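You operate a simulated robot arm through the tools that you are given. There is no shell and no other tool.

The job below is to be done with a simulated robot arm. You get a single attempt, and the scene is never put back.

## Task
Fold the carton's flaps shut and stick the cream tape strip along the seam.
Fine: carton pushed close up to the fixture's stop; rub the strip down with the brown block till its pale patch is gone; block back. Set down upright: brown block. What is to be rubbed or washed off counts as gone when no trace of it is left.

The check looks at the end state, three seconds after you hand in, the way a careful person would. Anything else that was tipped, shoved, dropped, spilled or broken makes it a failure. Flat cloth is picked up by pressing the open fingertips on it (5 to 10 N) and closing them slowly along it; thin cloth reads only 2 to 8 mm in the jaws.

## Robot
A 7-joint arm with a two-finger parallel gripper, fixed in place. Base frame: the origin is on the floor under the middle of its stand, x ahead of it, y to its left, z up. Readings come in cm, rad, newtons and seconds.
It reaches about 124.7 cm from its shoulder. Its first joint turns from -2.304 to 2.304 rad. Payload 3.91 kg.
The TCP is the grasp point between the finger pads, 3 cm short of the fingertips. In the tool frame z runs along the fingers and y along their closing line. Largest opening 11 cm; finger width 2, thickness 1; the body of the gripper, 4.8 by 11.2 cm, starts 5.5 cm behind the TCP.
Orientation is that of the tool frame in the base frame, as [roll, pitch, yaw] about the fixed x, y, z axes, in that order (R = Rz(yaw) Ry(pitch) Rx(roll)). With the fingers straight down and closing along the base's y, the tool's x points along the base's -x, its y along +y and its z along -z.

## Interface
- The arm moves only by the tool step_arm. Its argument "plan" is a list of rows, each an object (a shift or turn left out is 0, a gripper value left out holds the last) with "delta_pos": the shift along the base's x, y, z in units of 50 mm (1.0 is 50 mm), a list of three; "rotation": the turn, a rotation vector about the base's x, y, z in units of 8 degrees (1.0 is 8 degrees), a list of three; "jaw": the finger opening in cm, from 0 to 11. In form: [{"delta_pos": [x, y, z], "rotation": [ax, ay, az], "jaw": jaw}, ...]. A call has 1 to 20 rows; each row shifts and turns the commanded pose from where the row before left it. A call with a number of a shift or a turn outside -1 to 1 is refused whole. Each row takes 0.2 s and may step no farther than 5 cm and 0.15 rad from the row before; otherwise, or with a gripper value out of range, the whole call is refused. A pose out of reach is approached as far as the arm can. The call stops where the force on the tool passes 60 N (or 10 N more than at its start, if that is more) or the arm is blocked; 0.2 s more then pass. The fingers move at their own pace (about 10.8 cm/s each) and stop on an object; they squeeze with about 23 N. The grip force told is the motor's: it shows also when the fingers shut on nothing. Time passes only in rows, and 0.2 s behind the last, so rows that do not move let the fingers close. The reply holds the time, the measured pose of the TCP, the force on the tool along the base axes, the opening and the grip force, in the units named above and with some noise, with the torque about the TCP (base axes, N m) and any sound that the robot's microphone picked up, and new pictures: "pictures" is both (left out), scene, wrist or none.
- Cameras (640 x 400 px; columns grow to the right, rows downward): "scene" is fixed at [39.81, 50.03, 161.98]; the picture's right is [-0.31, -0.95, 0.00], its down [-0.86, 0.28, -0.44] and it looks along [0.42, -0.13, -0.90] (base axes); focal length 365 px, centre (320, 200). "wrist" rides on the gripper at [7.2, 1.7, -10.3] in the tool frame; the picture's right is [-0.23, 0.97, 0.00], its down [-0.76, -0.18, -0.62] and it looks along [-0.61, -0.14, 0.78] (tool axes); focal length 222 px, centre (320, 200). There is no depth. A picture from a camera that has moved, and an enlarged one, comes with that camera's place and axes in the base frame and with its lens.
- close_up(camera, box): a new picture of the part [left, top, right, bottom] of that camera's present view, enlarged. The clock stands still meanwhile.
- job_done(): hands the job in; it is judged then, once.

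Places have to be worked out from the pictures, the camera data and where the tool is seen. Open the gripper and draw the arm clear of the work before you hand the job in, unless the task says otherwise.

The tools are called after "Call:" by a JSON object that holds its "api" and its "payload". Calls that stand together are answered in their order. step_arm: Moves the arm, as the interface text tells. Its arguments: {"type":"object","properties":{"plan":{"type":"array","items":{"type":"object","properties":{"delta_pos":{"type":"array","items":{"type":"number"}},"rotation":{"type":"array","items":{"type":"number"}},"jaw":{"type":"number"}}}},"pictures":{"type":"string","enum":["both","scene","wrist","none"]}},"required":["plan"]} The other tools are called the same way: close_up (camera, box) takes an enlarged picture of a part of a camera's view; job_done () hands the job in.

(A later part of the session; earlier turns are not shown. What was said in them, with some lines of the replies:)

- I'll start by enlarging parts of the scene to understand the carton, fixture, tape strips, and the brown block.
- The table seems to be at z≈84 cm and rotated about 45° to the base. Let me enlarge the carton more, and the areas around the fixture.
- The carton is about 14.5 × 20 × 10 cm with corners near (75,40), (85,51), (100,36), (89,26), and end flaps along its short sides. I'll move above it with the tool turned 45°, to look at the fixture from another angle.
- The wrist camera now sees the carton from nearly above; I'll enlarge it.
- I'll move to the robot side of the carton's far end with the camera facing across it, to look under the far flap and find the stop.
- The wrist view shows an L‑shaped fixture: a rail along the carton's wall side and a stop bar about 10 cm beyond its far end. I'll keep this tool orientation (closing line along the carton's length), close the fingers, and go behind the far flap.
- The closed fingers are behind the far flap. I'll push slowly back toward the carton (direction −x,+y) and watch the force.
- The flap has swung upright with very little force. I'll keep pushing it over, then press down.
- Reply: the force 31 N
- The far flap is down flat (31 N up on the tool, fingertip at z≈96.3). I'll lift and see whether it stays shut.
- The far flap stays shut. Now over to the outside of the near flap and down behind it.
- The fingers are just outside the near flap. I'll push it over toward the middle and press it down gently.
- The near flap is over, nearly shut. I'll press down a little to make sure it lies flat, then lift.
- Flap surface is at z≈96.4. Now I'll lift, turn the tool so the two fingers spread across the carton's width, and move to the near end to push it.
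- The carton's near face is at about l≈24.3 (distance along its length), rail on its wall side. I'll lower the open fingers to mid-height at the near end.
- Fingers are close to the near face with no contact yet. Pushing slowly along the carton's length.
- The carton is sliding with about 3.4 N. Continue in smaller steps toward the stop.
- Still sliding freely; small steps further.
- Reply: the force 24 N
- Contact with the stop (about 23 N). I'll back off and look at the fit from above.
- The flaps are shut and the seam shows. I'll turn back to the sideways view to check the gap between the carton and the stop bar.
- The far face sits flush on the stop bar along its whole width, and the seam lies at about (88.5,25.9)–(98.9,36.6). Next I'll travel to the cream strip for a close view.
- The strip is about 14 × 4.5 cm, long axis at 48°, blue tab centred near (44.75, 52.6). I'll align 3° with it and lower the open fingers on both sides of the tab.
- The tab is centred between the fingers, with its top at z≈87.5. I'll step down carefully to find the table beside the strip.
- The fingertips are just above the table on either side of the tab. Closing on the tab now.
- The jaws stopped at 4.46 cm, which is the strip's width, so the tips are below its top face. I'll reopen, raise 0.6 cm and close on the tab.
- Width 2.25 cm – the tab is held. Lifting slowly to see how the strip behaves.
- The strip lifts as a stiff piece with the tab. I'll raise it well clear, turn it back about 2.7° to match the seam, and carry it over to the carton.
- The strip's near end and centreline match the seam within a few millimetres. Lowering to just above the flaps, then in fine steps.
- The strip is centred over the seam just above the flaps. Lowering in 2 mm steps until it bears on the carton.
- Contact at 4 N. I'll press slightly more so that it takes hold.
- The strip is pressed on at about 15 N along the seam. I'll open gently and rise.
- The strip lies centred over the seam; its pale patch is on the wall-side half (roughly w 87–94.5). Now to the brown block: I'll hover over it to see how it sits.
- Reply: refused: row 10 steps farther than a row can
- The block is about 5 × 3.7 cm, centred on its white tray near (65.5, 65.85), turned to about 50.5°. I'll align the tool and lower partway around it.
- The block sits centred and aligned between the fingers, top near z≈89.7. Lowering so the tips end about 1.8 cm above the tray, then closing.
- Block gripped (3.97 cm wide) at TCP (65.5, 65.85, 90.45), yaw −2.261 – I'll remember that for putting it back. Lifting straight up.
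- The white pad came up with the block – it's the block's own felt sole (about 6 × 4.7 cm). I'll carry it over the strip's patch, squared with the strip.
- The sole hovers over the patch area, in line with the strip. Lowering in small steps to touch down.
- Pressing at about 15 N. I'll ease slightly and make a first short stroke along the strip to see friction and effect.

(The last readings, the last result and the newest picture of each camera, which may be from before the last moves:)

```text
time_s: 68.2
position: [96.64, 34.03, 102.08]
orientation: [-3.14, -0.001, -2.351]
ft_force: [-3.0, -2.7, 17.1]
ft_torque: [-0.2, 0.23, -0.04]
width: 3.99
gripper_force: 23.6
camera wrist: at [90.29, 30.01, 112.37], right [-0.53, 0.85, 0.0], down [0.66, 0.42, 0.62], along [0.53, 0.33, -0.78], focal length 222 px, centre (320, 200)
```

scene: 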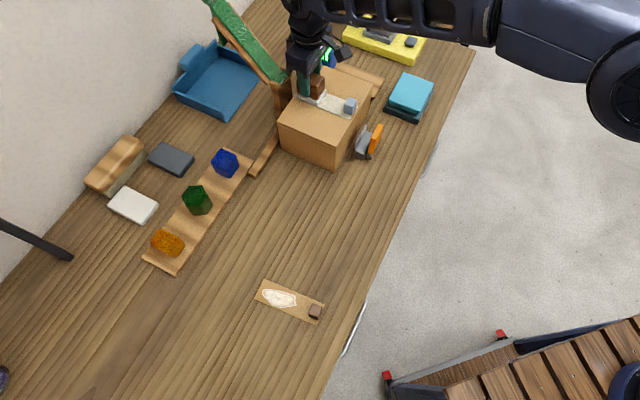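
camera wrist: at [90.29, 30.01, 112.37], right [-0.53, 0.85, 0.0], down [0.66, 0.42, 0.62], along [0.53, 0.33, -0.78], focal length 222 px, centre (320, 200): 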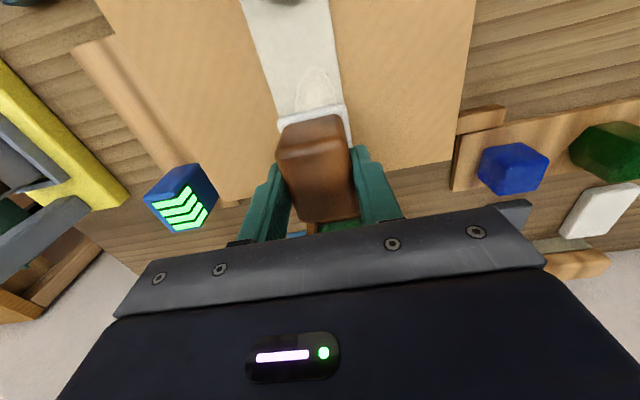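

Friction is about 4 N at 17 N pressing and the carton stays put. Now a full stroke back and forth over the patch (staying clear of the tab).

Call:
{"api": "step_arm", "payload": {"plan": [{"delta_pos": [-0.14, -0.14, 0]}, {"delta_pos": [-0.14, -0.14, 0]}, {"delta_pos": [-0.14, -0.14, 0]}, {"delta_pos": [-0.14, -0.14, 0]}, {"delta_pos": [-0.14, -0.14, 0]}, {"delta_pos": [0.14, 0.14, 0]}, {"delta_pos": [0.14, 0.14, 0]}, {"delta_pos": [0.14, 0.14, 0]}, {"delta_pos": [0.14, 0.14, 0]}, {"delta_pos": [0.14, 0.14, 0]}], "pictures": "both"}}

Call:
{"api": "close_up", "payload": {"camera": "wrist", "box": [220, 0, 400, 140]}}

```text
time_s: 70.4
position: [96.52, 34.1, 102.03]
orientation: [3.141, -0.002, -2.351]
ft_force: [-1.4, -2.8, 15.3]
ft_torque: [-0.2, 0.15, 0.0]
width: 3.97
gripper_force: 22.7
camera wrist: at [90.21, 30.05, 112.38], right [-0.53, 0.85, 0.0], down [0.66, 0.42, 0.62], along [0.53, 0.33, -0.78], focal length 222 px, centre (320, 200)
```

scene: 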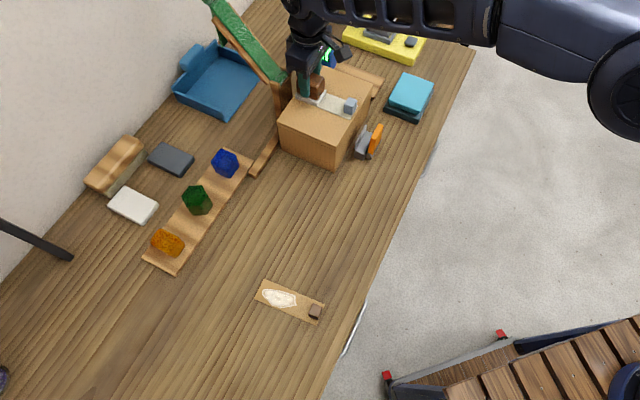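
wrist: 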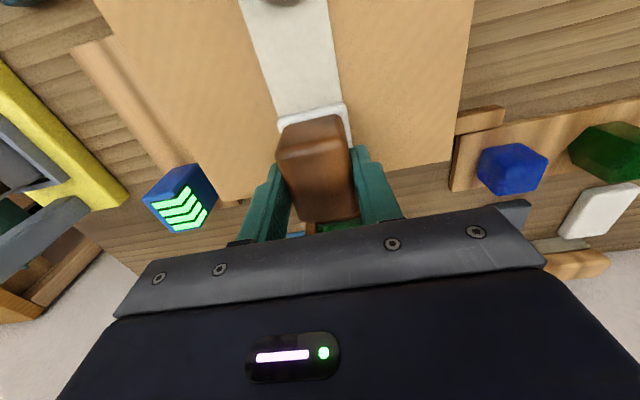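

```text
2.86 times, centred on (310, 70) of wrist
camera zoom: at [90.21, 30.05, 112.38], right [-0.53, 0.85, 0.0], down [0.66, 0.42, 0.62], along [0.53, 0.33, -0.78], focal length 635 px, centre (349, 571)
```

zoom: 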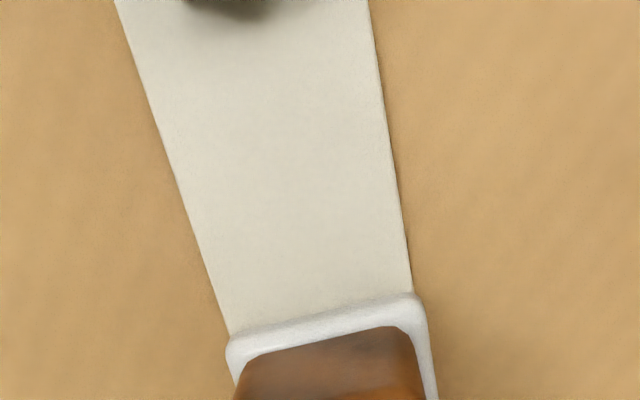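

The visible patch is gone on the open part. I'll do more strokes, reaching a bit farther toward the wall-side end, then lift and inspect.

Call:
{"api": "step_arm", "payload": {"plan": [{"delta_pos": [0.1, 0.1, 0]}, {"delta_pos": [-0.14, -0.14, 0]}, {"delta_pos": [-0.14, -0.14, 0]}, {"delta_pos": [-0.14, -0.14, 0]}, {"delta_pos": [-0.14, -0.14, 0]}, {"delta_pos": [-0.14, -0.14, 0]}, {"delta_pos": [0.14, 0.14, 0]}, {"delta_pos": [0.14, 0.14, 0]}, {"delta_pos": [0.14, 0.14, 0]}, {"delta_pos": [0.14, 0.14, 0]}, {"delta_pos": [0.14, 0.14, 0]}, {"delta_pos": [-0.14, -0.14, 0]}, {"delta_pos": [-0.14, -0.14, 0]}, {"delta_pos": [-0.14, -0.14, 0]}, {"delta_pos": [-0.14, -0.14, 0]}, {"delta_pos": [0, 0, 0.1]}, {"delta_pos": [0, 0, 0.6]}, {"delta_pos": [0, 0, 0.8]}, {"delta_pos": [0, 0, 0.8]}], "pictures": "both"}}

Call:
{"api": "close_up", "payload": {"camera": "scene", "box": [275, 55, 385, 165]}}

```text
time_s: 74.4
position: [94.2, 31.61, 113.55]
orientation: [3.141, -0.001, -2.352]
ft_force: [-0.2, 0.3, -1.6]
ft_torque: [0.03, 0.01, -0.03]
width: 3.99
gripper_force: 23.0
camera wrist: at [87.83, 27.65, 123.94], right [-0.53, 0.85, 0.0], down [0.66, 0.42, 0.62], along [0.53, 0.33, -0.78], focal length 222 px, centre (320, 200)
```

scene: 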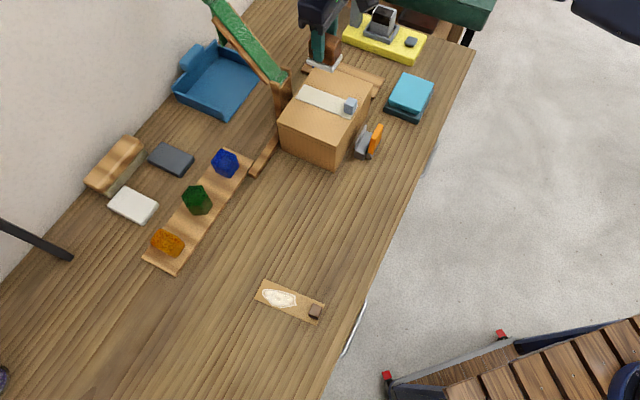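
wrist: 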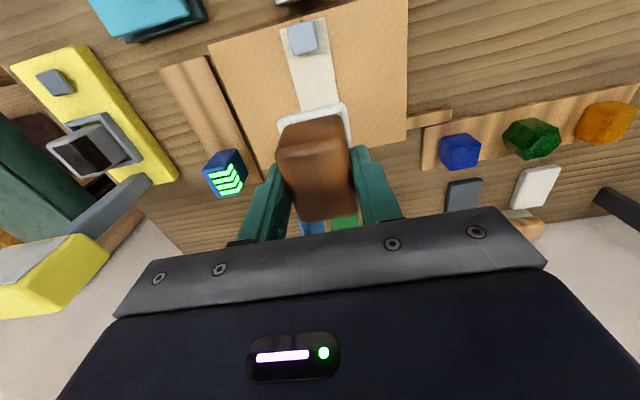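

```text
3.64 times, centred on (330, 110) of scene
camera zoom: at [39.81, 50.03, 161.98], right [-0.31, -0.95, 0.0], down [-0.86, 0.28, -0.44], along [0.42, -0.13, -0.9], focal length 1326 px, centre (284, 527)
```

zoom: 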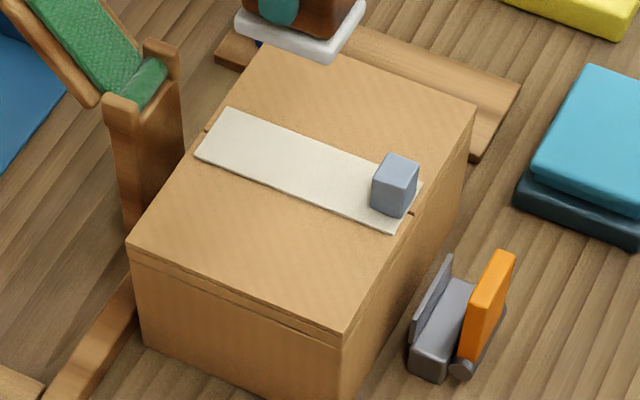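

The strip looks clean; zooming tightly for any trace, and also checking the strip's place.

Call:
{"api": "close_up", "payload": {"camera": "scene", "box": [288, 76, 362, 124]}}

Call:
{"api": "close_up", "payload": {"camera": "wrist", "box": [200, 0, 420, 150]}}

```text
8.33 times, centred on (325, 100) of scene
camera zoom: at [39.81, 50.03, 161.98], right [-0.31, -0.95, 0.0], down [-0.86, 0.28, -0.44], along [0.42, -0.13, -0.9], focal length 3039 px, centre (278, 1033)
```

zoom: 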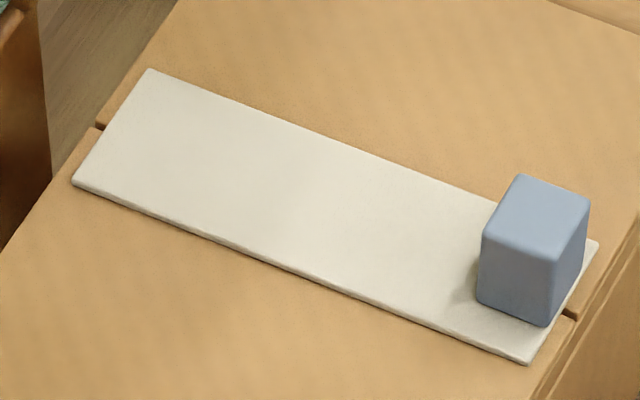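

```text
2.67 times, centred on (310, 75) of wrist
camera zoom: at [87.83, 27.65, 123.94], right [-0.53, 0.85, 0.0], down [0.66, 0.42, 0.62], along [0.53, 0.33, -0.78], focal length 592 px, centre (347, 533)
```

zoom: 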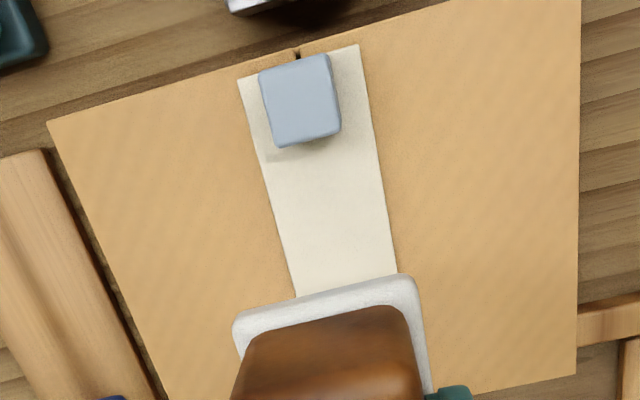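

Call:
{"api": "close_up", "payload": {"camera": "scene", "box": [294, 80, 334, 108]}}

Call:
{"api": "close_up", "payload": {"camera": "scene", "box": [315, 86, 355, 116]}}

```text
14.29 times, centred on (314, 94) of scene
camera zoom: at [39.81, 50.03, 161.98], right [-0.31, -0.95, 0.0], down [-0.86, 0.28, -0.44], along [0.42, -0.13, -0.9], focal length 5210 px, centre (406, 1714)
```

zoom: 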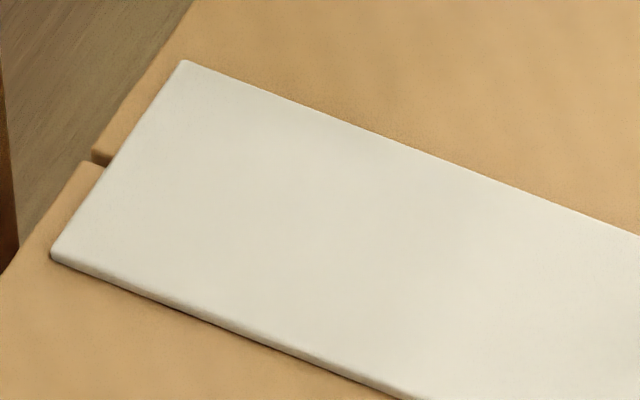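

```text
13.33 times, centred on (335, 101) of scene
camera zoom: at [39.81, 50.03, 161.98], right [-0.31, -0.95, 0.0], down [-0.86, 0.28, -0.44], along [0.42, -0.13, -0.9], focal length 4863 px, centre (120, 1520)
```

zoom: 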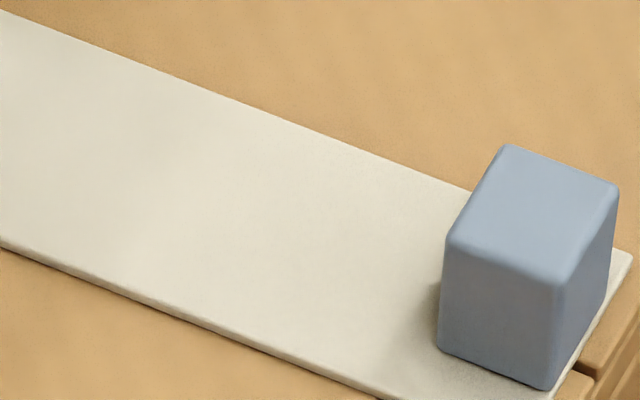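

No trace of the patch remains. Now carry the block back to its original place (TCP ≈ (65.5, 65.85), yaw −2.261).

Call:
{"api": "step_arm", "payload": {"plan": [{"delta_pos": [-0.574, 0.685, 0.1]}, {"delta_pos": [-0.574, 0.685, 0]}, {"delta_pos": [-0.574, 0.685, 0]}, {"delta_pos": [-0.574, 0.685, 0]}, {"delta_pos": [-0.574, 0.685, 0]}, {"delta_pos": [-0.574, 0.685, 0]}, {"delta_pos": [-0.574, 0.685, 0]}, {"delta_pos": [-0.574, 0.685, 0], "rotation": [0, 0, 0.22]}, {"delta_pos": [-0.574, 0.685, 0], "rotation": [0, 0, 0.21]}, {"delta_pos": [-0.574, 0.685, 0], "rotation": [0, 0, 0.21]}, {"delta_pos": [0, 0, -0.6]}, {"delta_pos": [0, 0, -0.6]}, {"delta_pos": [0, 0, 0]}], "pictures": "both"}}

```text
time_s: 77.2
position: [65.59, 65.92, 108.08]
orientation: [-3.141, 0.0, -2.261]
ft_force: [-0.2, 0.7, -1.1]
ft_torque: [-0.05, 0.01, -0.01]
width: 3.97
gripper_force: 23.0
camera wrist: at [59.79, 61.4, 118.3], right [-0.61, 0.8, 0.0], down [0.62, 0.47, 0.62], along [0.5, 0.38, -0.78], focal length 222 px, centre (320, 200)
```

scene: 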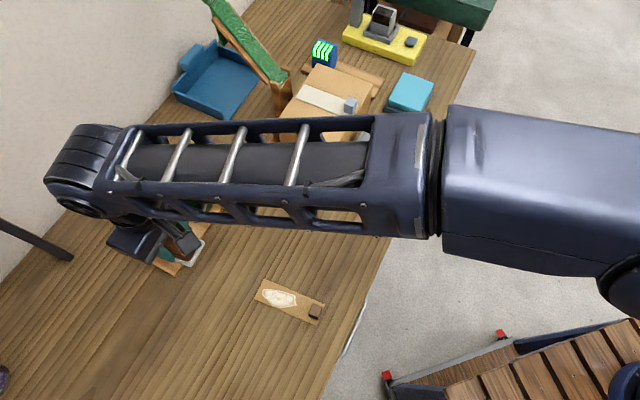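
wrist: 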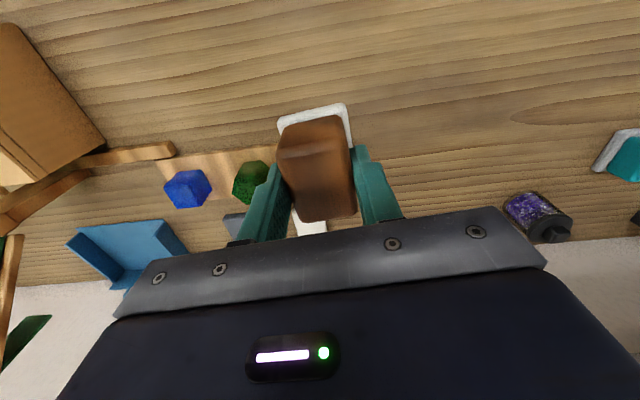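

Back over the original spot. Lowering, with fine steps near the table.

Call:
{"api": "step_arm", "payload": {"plan": [{"delta_pos": [-0.01, -0.01, -0.8]}, {"delta_pos": [0, 0, -0.8]}, {"delta_pos": [0, 0, -0.8]}, {"delta_pos": [0, 0, -0.6]}, {"delta_pos": [0, 0, -0.2]}, {"delta_pos": [0, 0, -0.1]}, {"delta_pos": [0, 0, 0]}], "pictures": "none"}}

Call:
{"api": "step_arm", "payload": {"plan": [{"delta_pos": [0, 0, -0.06]}, {"delta_pos": [0, 0, 0]}], "pictures": "none"}}

```text
time_s: 78.8
position: [65.67, 65.7, 91.53]
orientation: [-3.142, 0.001, -2.263]
ft_force: [0.2, 0.2, -0.8]
ft_torque: [0.01, 0.01, 0.01]
width: 3.96
gripper_force: 23.2
```

```text
time_s: 79.4
position: [65.77, 65.77, 91.23]
orientation: [-3.14, 0.001, -2.26]
ft_force: [0.6, 0.5, -2.0]
ft_torque: [0.0, 0.0, -0.02]
width: 3.98
gripper_force: 22.8
```

Call:
{"api": "step_arm", "payload": {"plan": [{"delta_pos": [-0.02, 0.01, -0.06]}, {"delta_pos": [0, 0, -0.03]}, {"delta_pos": [0, 0, 0]}], "pictures": "none"}}

Call:
{"api": "step_arm", "payload": {"plan": [{"delta_pos": [0, 0, -0.03]}, {"delta_pos": [0, 0, 0]}], "pictures": "none"}}

```text
time_s: 80.2
position: [65.37, 65.93, 90.8]
orientation: [3.141, -0.001, -2.262]
ft_force: [-1.0, -0.2, -1.9]
ft_torque: [-0.01, 0.01, 0.01]
width: 3.98
gripper_force: 22.5
```

```text
time_s: 80.8
position: [65.41, 65.87, 90.69]
orientation: [3.141, -0.002, -2.262]
ft_force: [-0.2, 0.8, -1.6]
ft_torque: [0.0, -0.01, 0.0]
width: 3.99
gripper_force: 23.0
```

Call:
{"api": "step_arm", "payload": {"plan": [{"delta_pos": [0, 0, -0.03]}, {"delta_pos": [0, 0, 0]}], "pictures": "none"}}

Call:
{"api": "step_arm", "payload": {"plan": [{"delta_pos": [0, 0, -0.02]}, {"delta_pos": [0, 0, 0]}], "pictures": "none"}}

```text
time_s: 81.4
position: [65.53, 65.8, 90.52]
orientation: [3.141, 0.002, -2.262]
ft_force: [-0.4, -0.2, -1.8]
ft_torque: [0.03, -0.04, 0.01]
width: 3.96
gripper_force: 23.2
```

```text
time_s: 82.0
position: [65.6, 65.88, 90.46]
orientation: [-3.14, -0.001, -2.262]
ft_force: [0.4, 0.7, -1.3]
ft_torque: [-0.02, -0.01, 0.01]
width: 3.95
gripper_force: 23.3
```

Call:
{"api": "step_arm", "payload": {"plan": [{"delta_pos": [0, 0, -0.02]}, {"delta_pos": [0, 0, 0]}], "pictures": "none"}}

Call:
{"api": "step_arm", "payload": {"plan": [{"delta_pos": [0, 0, -0.02]}, {"delta_pos": [0, 0, 0]}], "pictures": "wrist"}}

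```text
time_s: 82.6
position: [65.56, 65.88, 90.5]
orientation: [-3.141, 0.002, -2.264]
ft_force: [-0.3, -2.0, 5.9]
ft_torque: [-0.01, -0.07, 0.04]
width: 3.99
gripper_force: 23.6
```

```text
time_s: 83.2
position: [65.58, 65.8, 90.41]
orientation: [3.141, 0.003, -2.263]
ft_force: [0.7, -0.3, 21.9]
ft_torque: [-0.15, 0.03, -0.01]
width: 3.99
gripper_force: 23.5
camera wrist: at [59.57, 61.33, 100.68], right [-0.61, 0.8, 0.0], down [0.62, 0.47, 0.63], along [0.5, 0.38, -0.78], focal length 222 px, centre (320, 200)
```

wrist: 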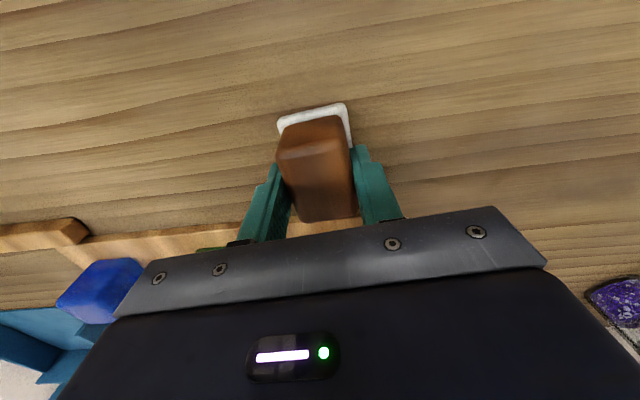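

The block is seated on the table at the same height and pose as at pickup. Ease off 1 mm, open, and rise straight up.

Call:
{"api": "step_arm", "payload": {"plan": [{"delta_pos": [0, 0, 0.025]}, {"delta_pos": [0, 0, 0]}, {"jaw": 4.6}, {"jaw": 6}, {"jaw": 8}, {"jaw": 8}, {"delta_pos": [0, 0, 0.4]}, {"delta_pos": [0, 0, 0.8]}, {"delta_pos": [0, 0, 0.8]}, {"delta_pos": [0, 0, 0.8]}, {"delta_pos": [0, 0, 0.8]}, {"delta_pos": [0, 0, 0.8]}], "pictures": "both"}}

```text
time_s: 85.8
position: [65.45, 65.99, 112.35]
orientation: [3.141, -0.002, -2.264]
ft_force: [-1.1, 0.6, 0.0]
ft_torque: [-0.04, 0.03, 0.03]
width: 8.02
gripper_force: 0.1
camera wrist: at [59.47, 61.46, 122.72], right [-0.61, 0.8, 0.0], down [0.62, 0.47, 0.62], along [0.5, 0.38, -0.78], focal length 222 px, centre (320, 200)
```

scene: 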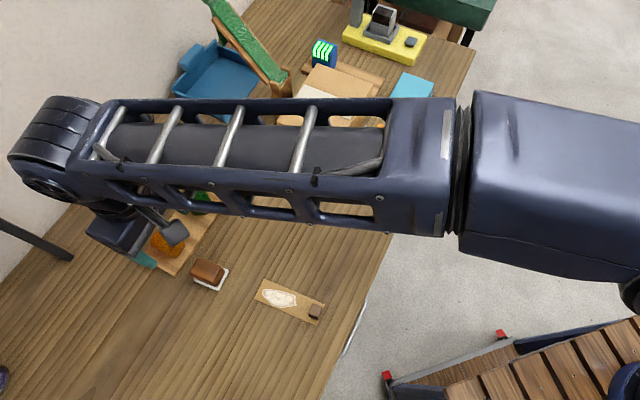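
wrist: 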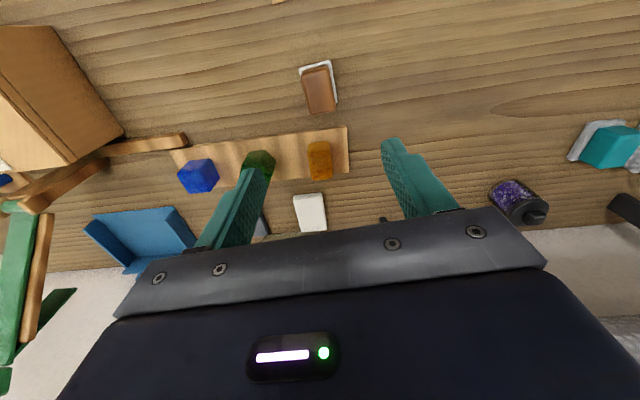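

The block stands back in its spot. I'll go check the carton–stop gap and the strip once more from the far side.

Call:
{"api": "step_arm", "payload": {"plan": [{"delta_pos": [0.2, -0.3, 0.5], "jaw": 4}, {"delta_pos": [0.5, -0.8, 0.1]}, {"delta_pos": [0.5, -0.8, 0]}, {"delta_pos": [0.5, -0.8, 0]}, {"delta_pos": [0.5, -0.8, 0]}, {"delta_pos": [0.5, -0.8, 0]}, {"delta_pos": [0.5, -0.8, 0]}, {"delta_pos": [0.5, -0.8, 0]}, {"delta_pos": [0.5, -0.8, 0], "rotation": [0, 0, -0.32]}, {"delta_pos": [0.5, -0.8, 0], "rotation": [0, 0, -0.32]}, {"delta_pos": [0.5, -0.8, 0]}, {"delta_pos": [0.5, -0.8, 0]}, {"delta_pos": [0.5, -0.8, 0]}, {"delta_pos": [0.3, -0.8, 0]}, {"delta_pos": [0, 0, 0]}], "pictures": "both"}}

Call:
{"api": "close_up", "payload": {"camera": "wrist", "box": [330, 10, 560, 210]}}

Call:
{"api": "close_up", "payload": {"camera": "scene", "box": [250, 40, 400, 190]}}

Call:
{"api": "close_up", "payload": {"camera": "scene", "box": [170, 240, 250, 310]}}

```text
time_s: 89.0
position: [97.84, 12.4, 115.41]
orientation: [3.14, 0.0, -2.352]
ft_force: [0.4, 0.1, -0.5]
ft_torque: [0.01, -0.03, -0.02]
width: 4.02
gripper_force: 0.0
camera wrist: at [91.58, 8.41, 125.67], right [-0.53, 0.85, 0.0], down [0.66, 0.42, 0.62], along [0.53, 0.33, -0.78], focal length 222 px, centre (320, 200)
```

scene: 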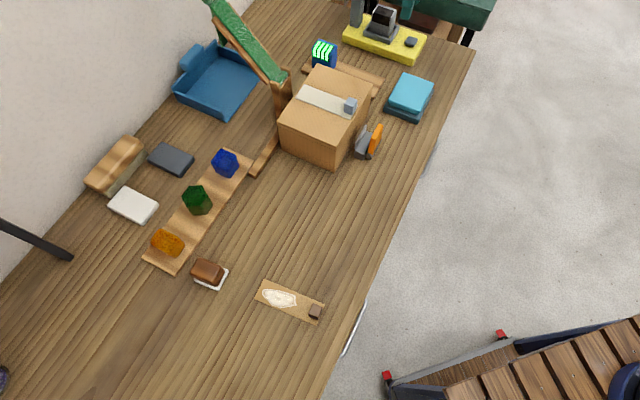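
wrist: 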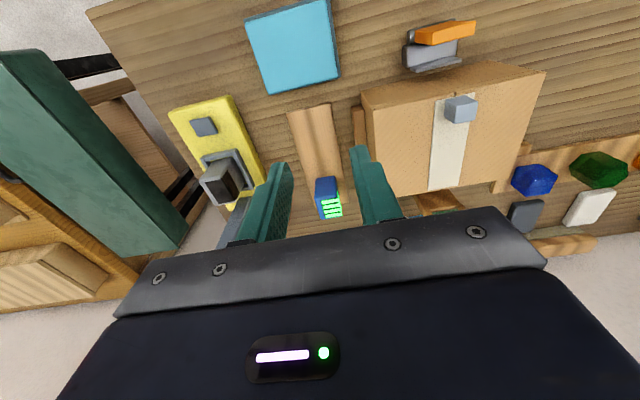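

```text
2.00 times, centred on (445, 110) of wrist
camera zoom: at [91.58, 8.41, 125.67], right [-0.53, 0.85, 0.0], down [0.66, 0.42, 0.62], along [0.53, 0.33, -0.78], focal length 444 px, centre (70, 380)
```

zoom: 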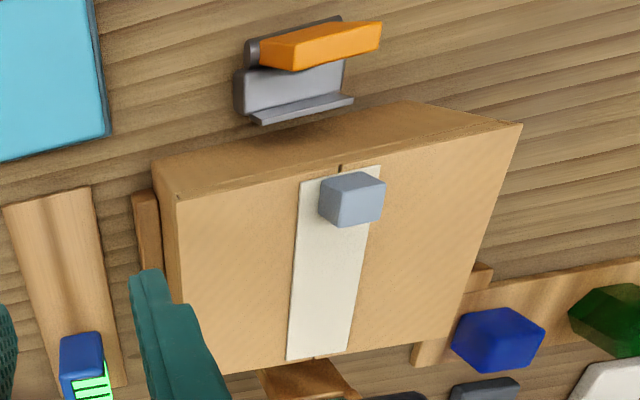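

```text
2.67 times, centred on (325, 115) of scene
camera zoom: at [39.81, 50.03, 161.98], right [-0.31, -0.95, 0.0], down [-0.86, 0.28, -0.44], along [0.42, -0.13, -0.9], focal length 972 px, centre (307, 427)
```

zoom: 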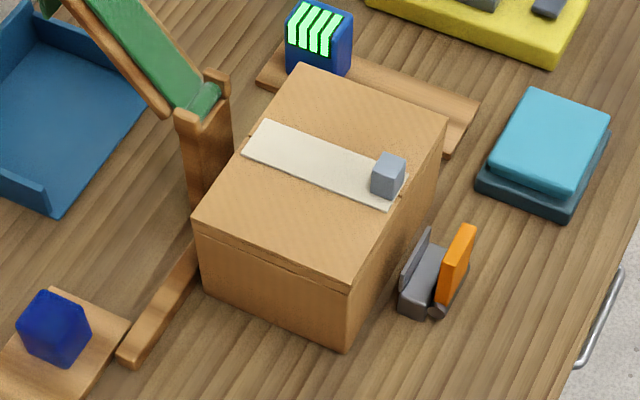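

```text
5.71 times, centred on (210, 275) of scene
camera zoom: at [39.81, 50.03, 161.98], right [-0.31, -0.95, 0.0], down [-0.86, 0.28, -0.44], along [0.42, -0.13, -0.9], focal length 2084 px, centre (949, -229)
```

zoom: 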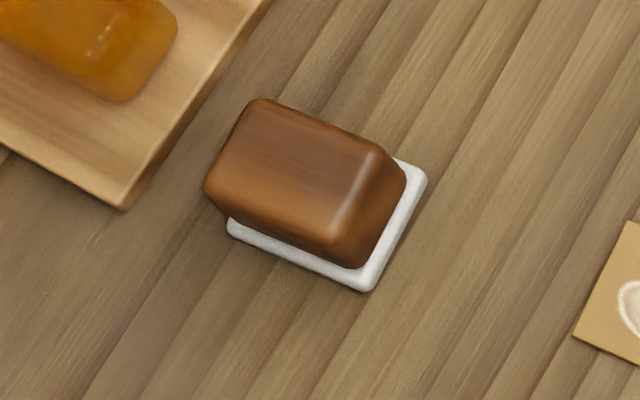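

Carton, strip and block all look right. One tight look at the contact line between stop bar and carton.

Call:
{"api": "close_up", "payload": {"camera": "wrist", "box": [340, 70, 400, 150]}}

Call:
{"api": "step_arm", "payload": {"plan": [{"delta_pos": [-0.35, -0.15, 0], "jaw": 0}, {"delta_pos": [-0.35, -0.15, 0]}, {"delta_pos": [-0.35, -0.15, 0]}, {"delta_pos": [0, 0, 0]}], "pictures": "wrist"}}

```text
5.00 times, centred on (370, 110) of wrist
camera zoom: at [91.58, 8.41, 125.67], right [-0.53, 0.85, 0.0], down [0.66, 0.42, 0.62], along [0.53, 0.33, -0.78], focal length 1111 px, centre (70, 650)
```

zoom: 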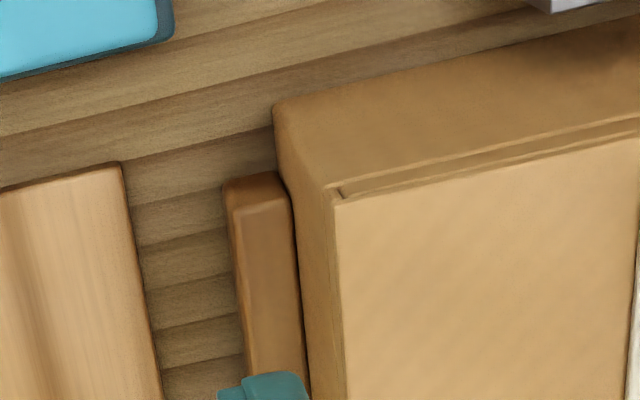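

```text
time_s: 90.0
position: [92.74, 10.13, 115.4]
orientation: [-3.142, 0.001, -2.351]
ft_force: [-1.0, -0.6, -0.2]
ft_torque: [0.02, 0.02, 0.02]
width: 0.01
gripper_force: 23.3
camera wrist: at [86.38, 6.08, 125.67], right [-0.53, 0.85, 0.0], down [0.66, 0.42, 0.62], along [0.53, 0.33, -0.78], focal length 222 px, centre (320, 200)
```

wrist: 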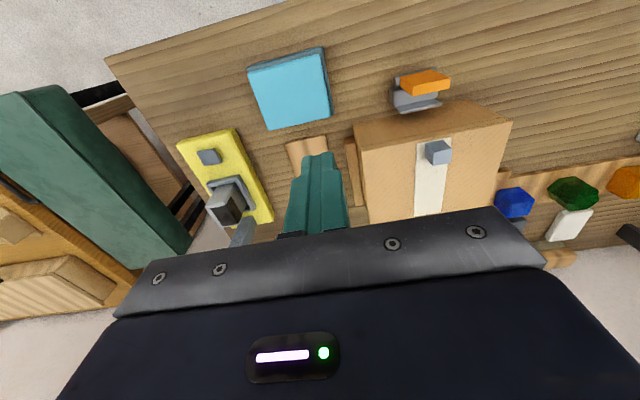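

I'll go a bit lower and closer to look nearly straight down the contact line.

Call:
{"api": "step_arm", "payload": {"plan": [{"delta_pos": [0.14, 0.26, -0.5]}, {"delta_pos": [0.14, 0.26, -0.5]}, {"delta_pos": [0.14, 0.26, -0.7]}, {"delta_pos": [0, 0, -0.7]}, {"delta_pos": [0, 0, 0]}], "pictures": "wrist"}}

Call:
{"api": "close_up", "payload": {"camera": "wrist", "box": [300, 30, 420, 180]}}

```text
time_s: 91.2
position: [94.94, 14.09, 103.32]
orientation: [-3.141, 0.001, -2.352]
ft_force: [0.6, -0.4, 0.4]
ft_torque: [-0.01, 0.0, 0.01]
width: 0.03
gripper_force: 23.0
camera wrist: at [88.54, 9.99, 113.62], right [-0.53, 0.85, 0.0], down [0.66, 0.42, 0.62], along [0.53, 0.33, -0.78], focal length 222 px, centre (320, 200)
```

wrist: 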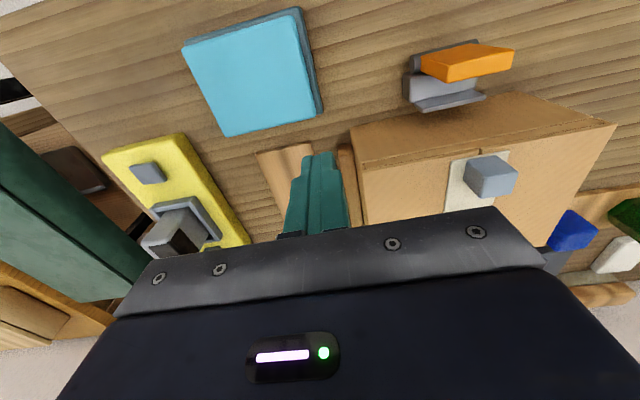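

```text
2.67 times, centred on (360, 105) of wrist
camera zoom: at [88.54, 9.99, 113.62], right [-0.53, 0.85, 0.0], down [0.66, 0.42, 0.62], along [0.53, 0.33, -0.78], focal length 592 px, centre (213, 453)
```

zoom: 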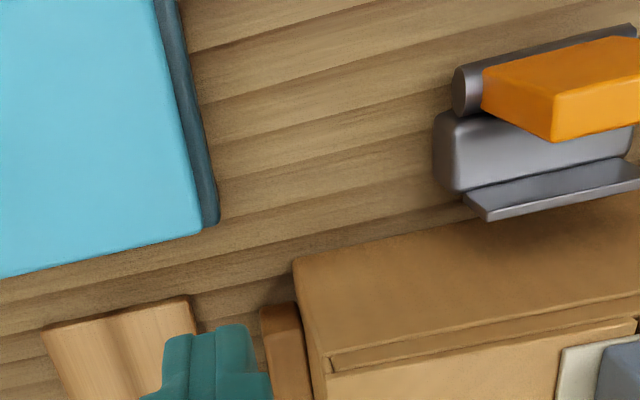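

Call:
{"api": "close_up", "payload": {"camera": "wrist", "box": [325, 115, 385, 175]}}

```text
6.67 times, centred on (355, 145) of wrist
camera zoom: at [88.54, 9.99, 113.62], right [-0.53, 0.85, 0.0], down [0.66, 0.42, 0.62], along [0.53, 0.33, -0.78], focal length 1481 px, centre (87, 567)
```

zoom: 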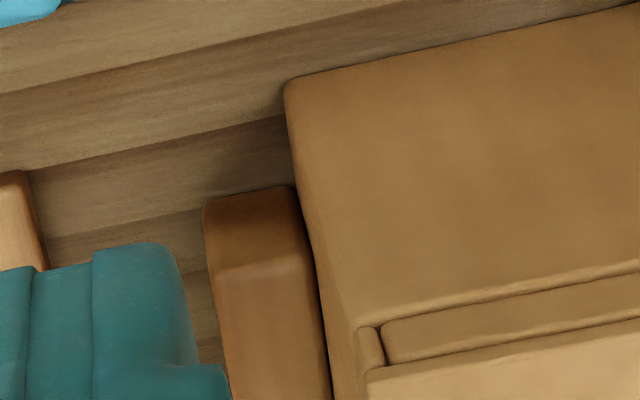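

The bar sits tight against the carton's face. Everything is done, so I'll open the gripper and draw the arm well clear toward its starting pose.

Call:
{"api": "step_arm", "payload": {"plan": [{"delta_pos": [-0.1, -0.1, 0.8]}, {"delta_pos": [-0.1, -0.1, 0.8]}, {"delta_pos": [-0.1, -0.1, 0.8]}, {"delta_pos": [-0.2, -0.1, 0.8], "jaw": 8}, {"delta_pos": [-0.8, 0.1, 0.2], "jaw": 11}, {"delta_pos": [-0.9, 0.1, 0.2]}, {"delta_pos": [-0.9, 0.1, 0]}, {"delta_pos": [-0.9, 0.1, 0]}, {"delta_pos": [-0.9, 0.1, 0]}, {"delta_pos": [-0.9, 0.1, 0]}, {"delta_pos": [-0.9, 0.1, 0]}, {"delta_pos": [0, 0, 0]}], "pictures": "both"}}

Call:
{"api": "close_up", "payload": {"camera": "scene", "box": [80, 0, 480, 330]}}

```text
time_s: 93.8
position: [61.26, 15.63, 121.23]
orientation: [3.14, 0.001, -2.35]
ft_force: [1.5, -0.2, -0.9]
ft_torque: [0.02, 0.0, 0.0]
width: 11.01
gripper_force: 0.0
camera wrist: at [54.99, 11.53, 131.43], right [-0.53, 0.85, 0.0], down [0.66, 0.42, 0.62], along [0.53, 0.33, -0.78], focal length 222 px, centre (320, 200)
```

scene: 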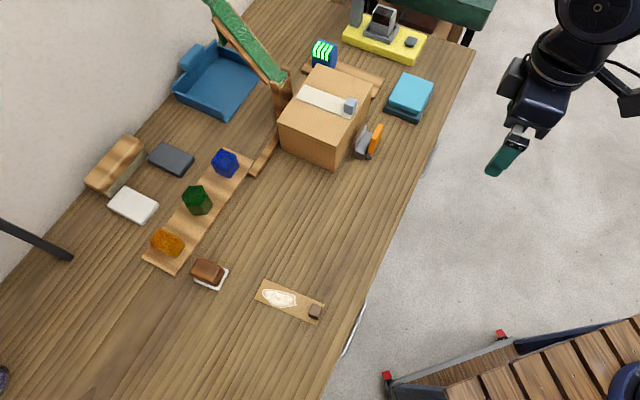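
wrist: 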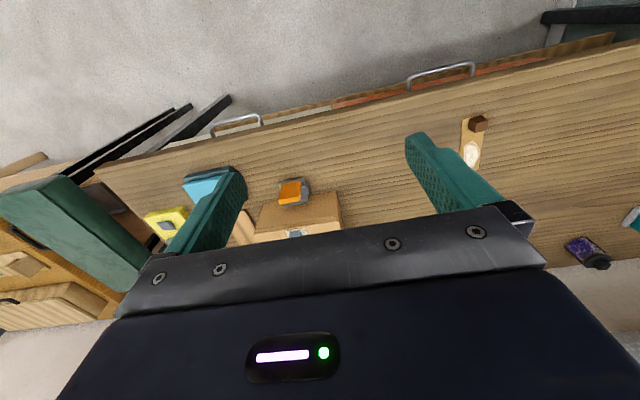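

```text
1.21 times, centred on (280, 165) of scene
camera zoom: at [39.81, 50.03, 161.98], right [-0.31, -0.95, 0.0], down [-0.86, 0.28, -0.44], along [0.42, -0.13, -0.9], focal length 442 px, centre (368, 242)
```

zoom: 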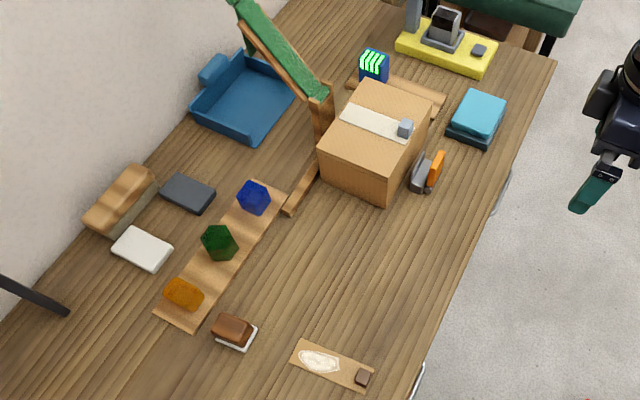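

The flaps are shut, the carton is against the stop and the cream strip lies along the seam with no pale patch left. The brown block is upright in its place, nothing else has moved, and the gripper is open and clear of the work, so I'm handing in the job.

Call:
{"api": "job_done", "payload": {}}

```text
The job is handed in.
```

The job is done and handed in; the check's result hasn't come back to me.

- **Carton:** both flaps are folded shut and stayed down. I pushed the carton along the rail until it met the stop bar (about 23 N). A close look afterwards showed no visible gap.
- **Strip:** the cream strip lies centred along the seam, pressed on at about 15 N. I rubbed it with the block until no trace of the pale patch showed in the closest pictures.
- **Brown block:** it stands upright in its original spot, within about a millimetre in the before-and-after pictures. The white pad under it turned out to be its own sole, so it came along during the rubbing.
- **Everything else:** the last scene pictures show nothing tipped or shifted. The gripper is open and the arm is back near its starting pose.
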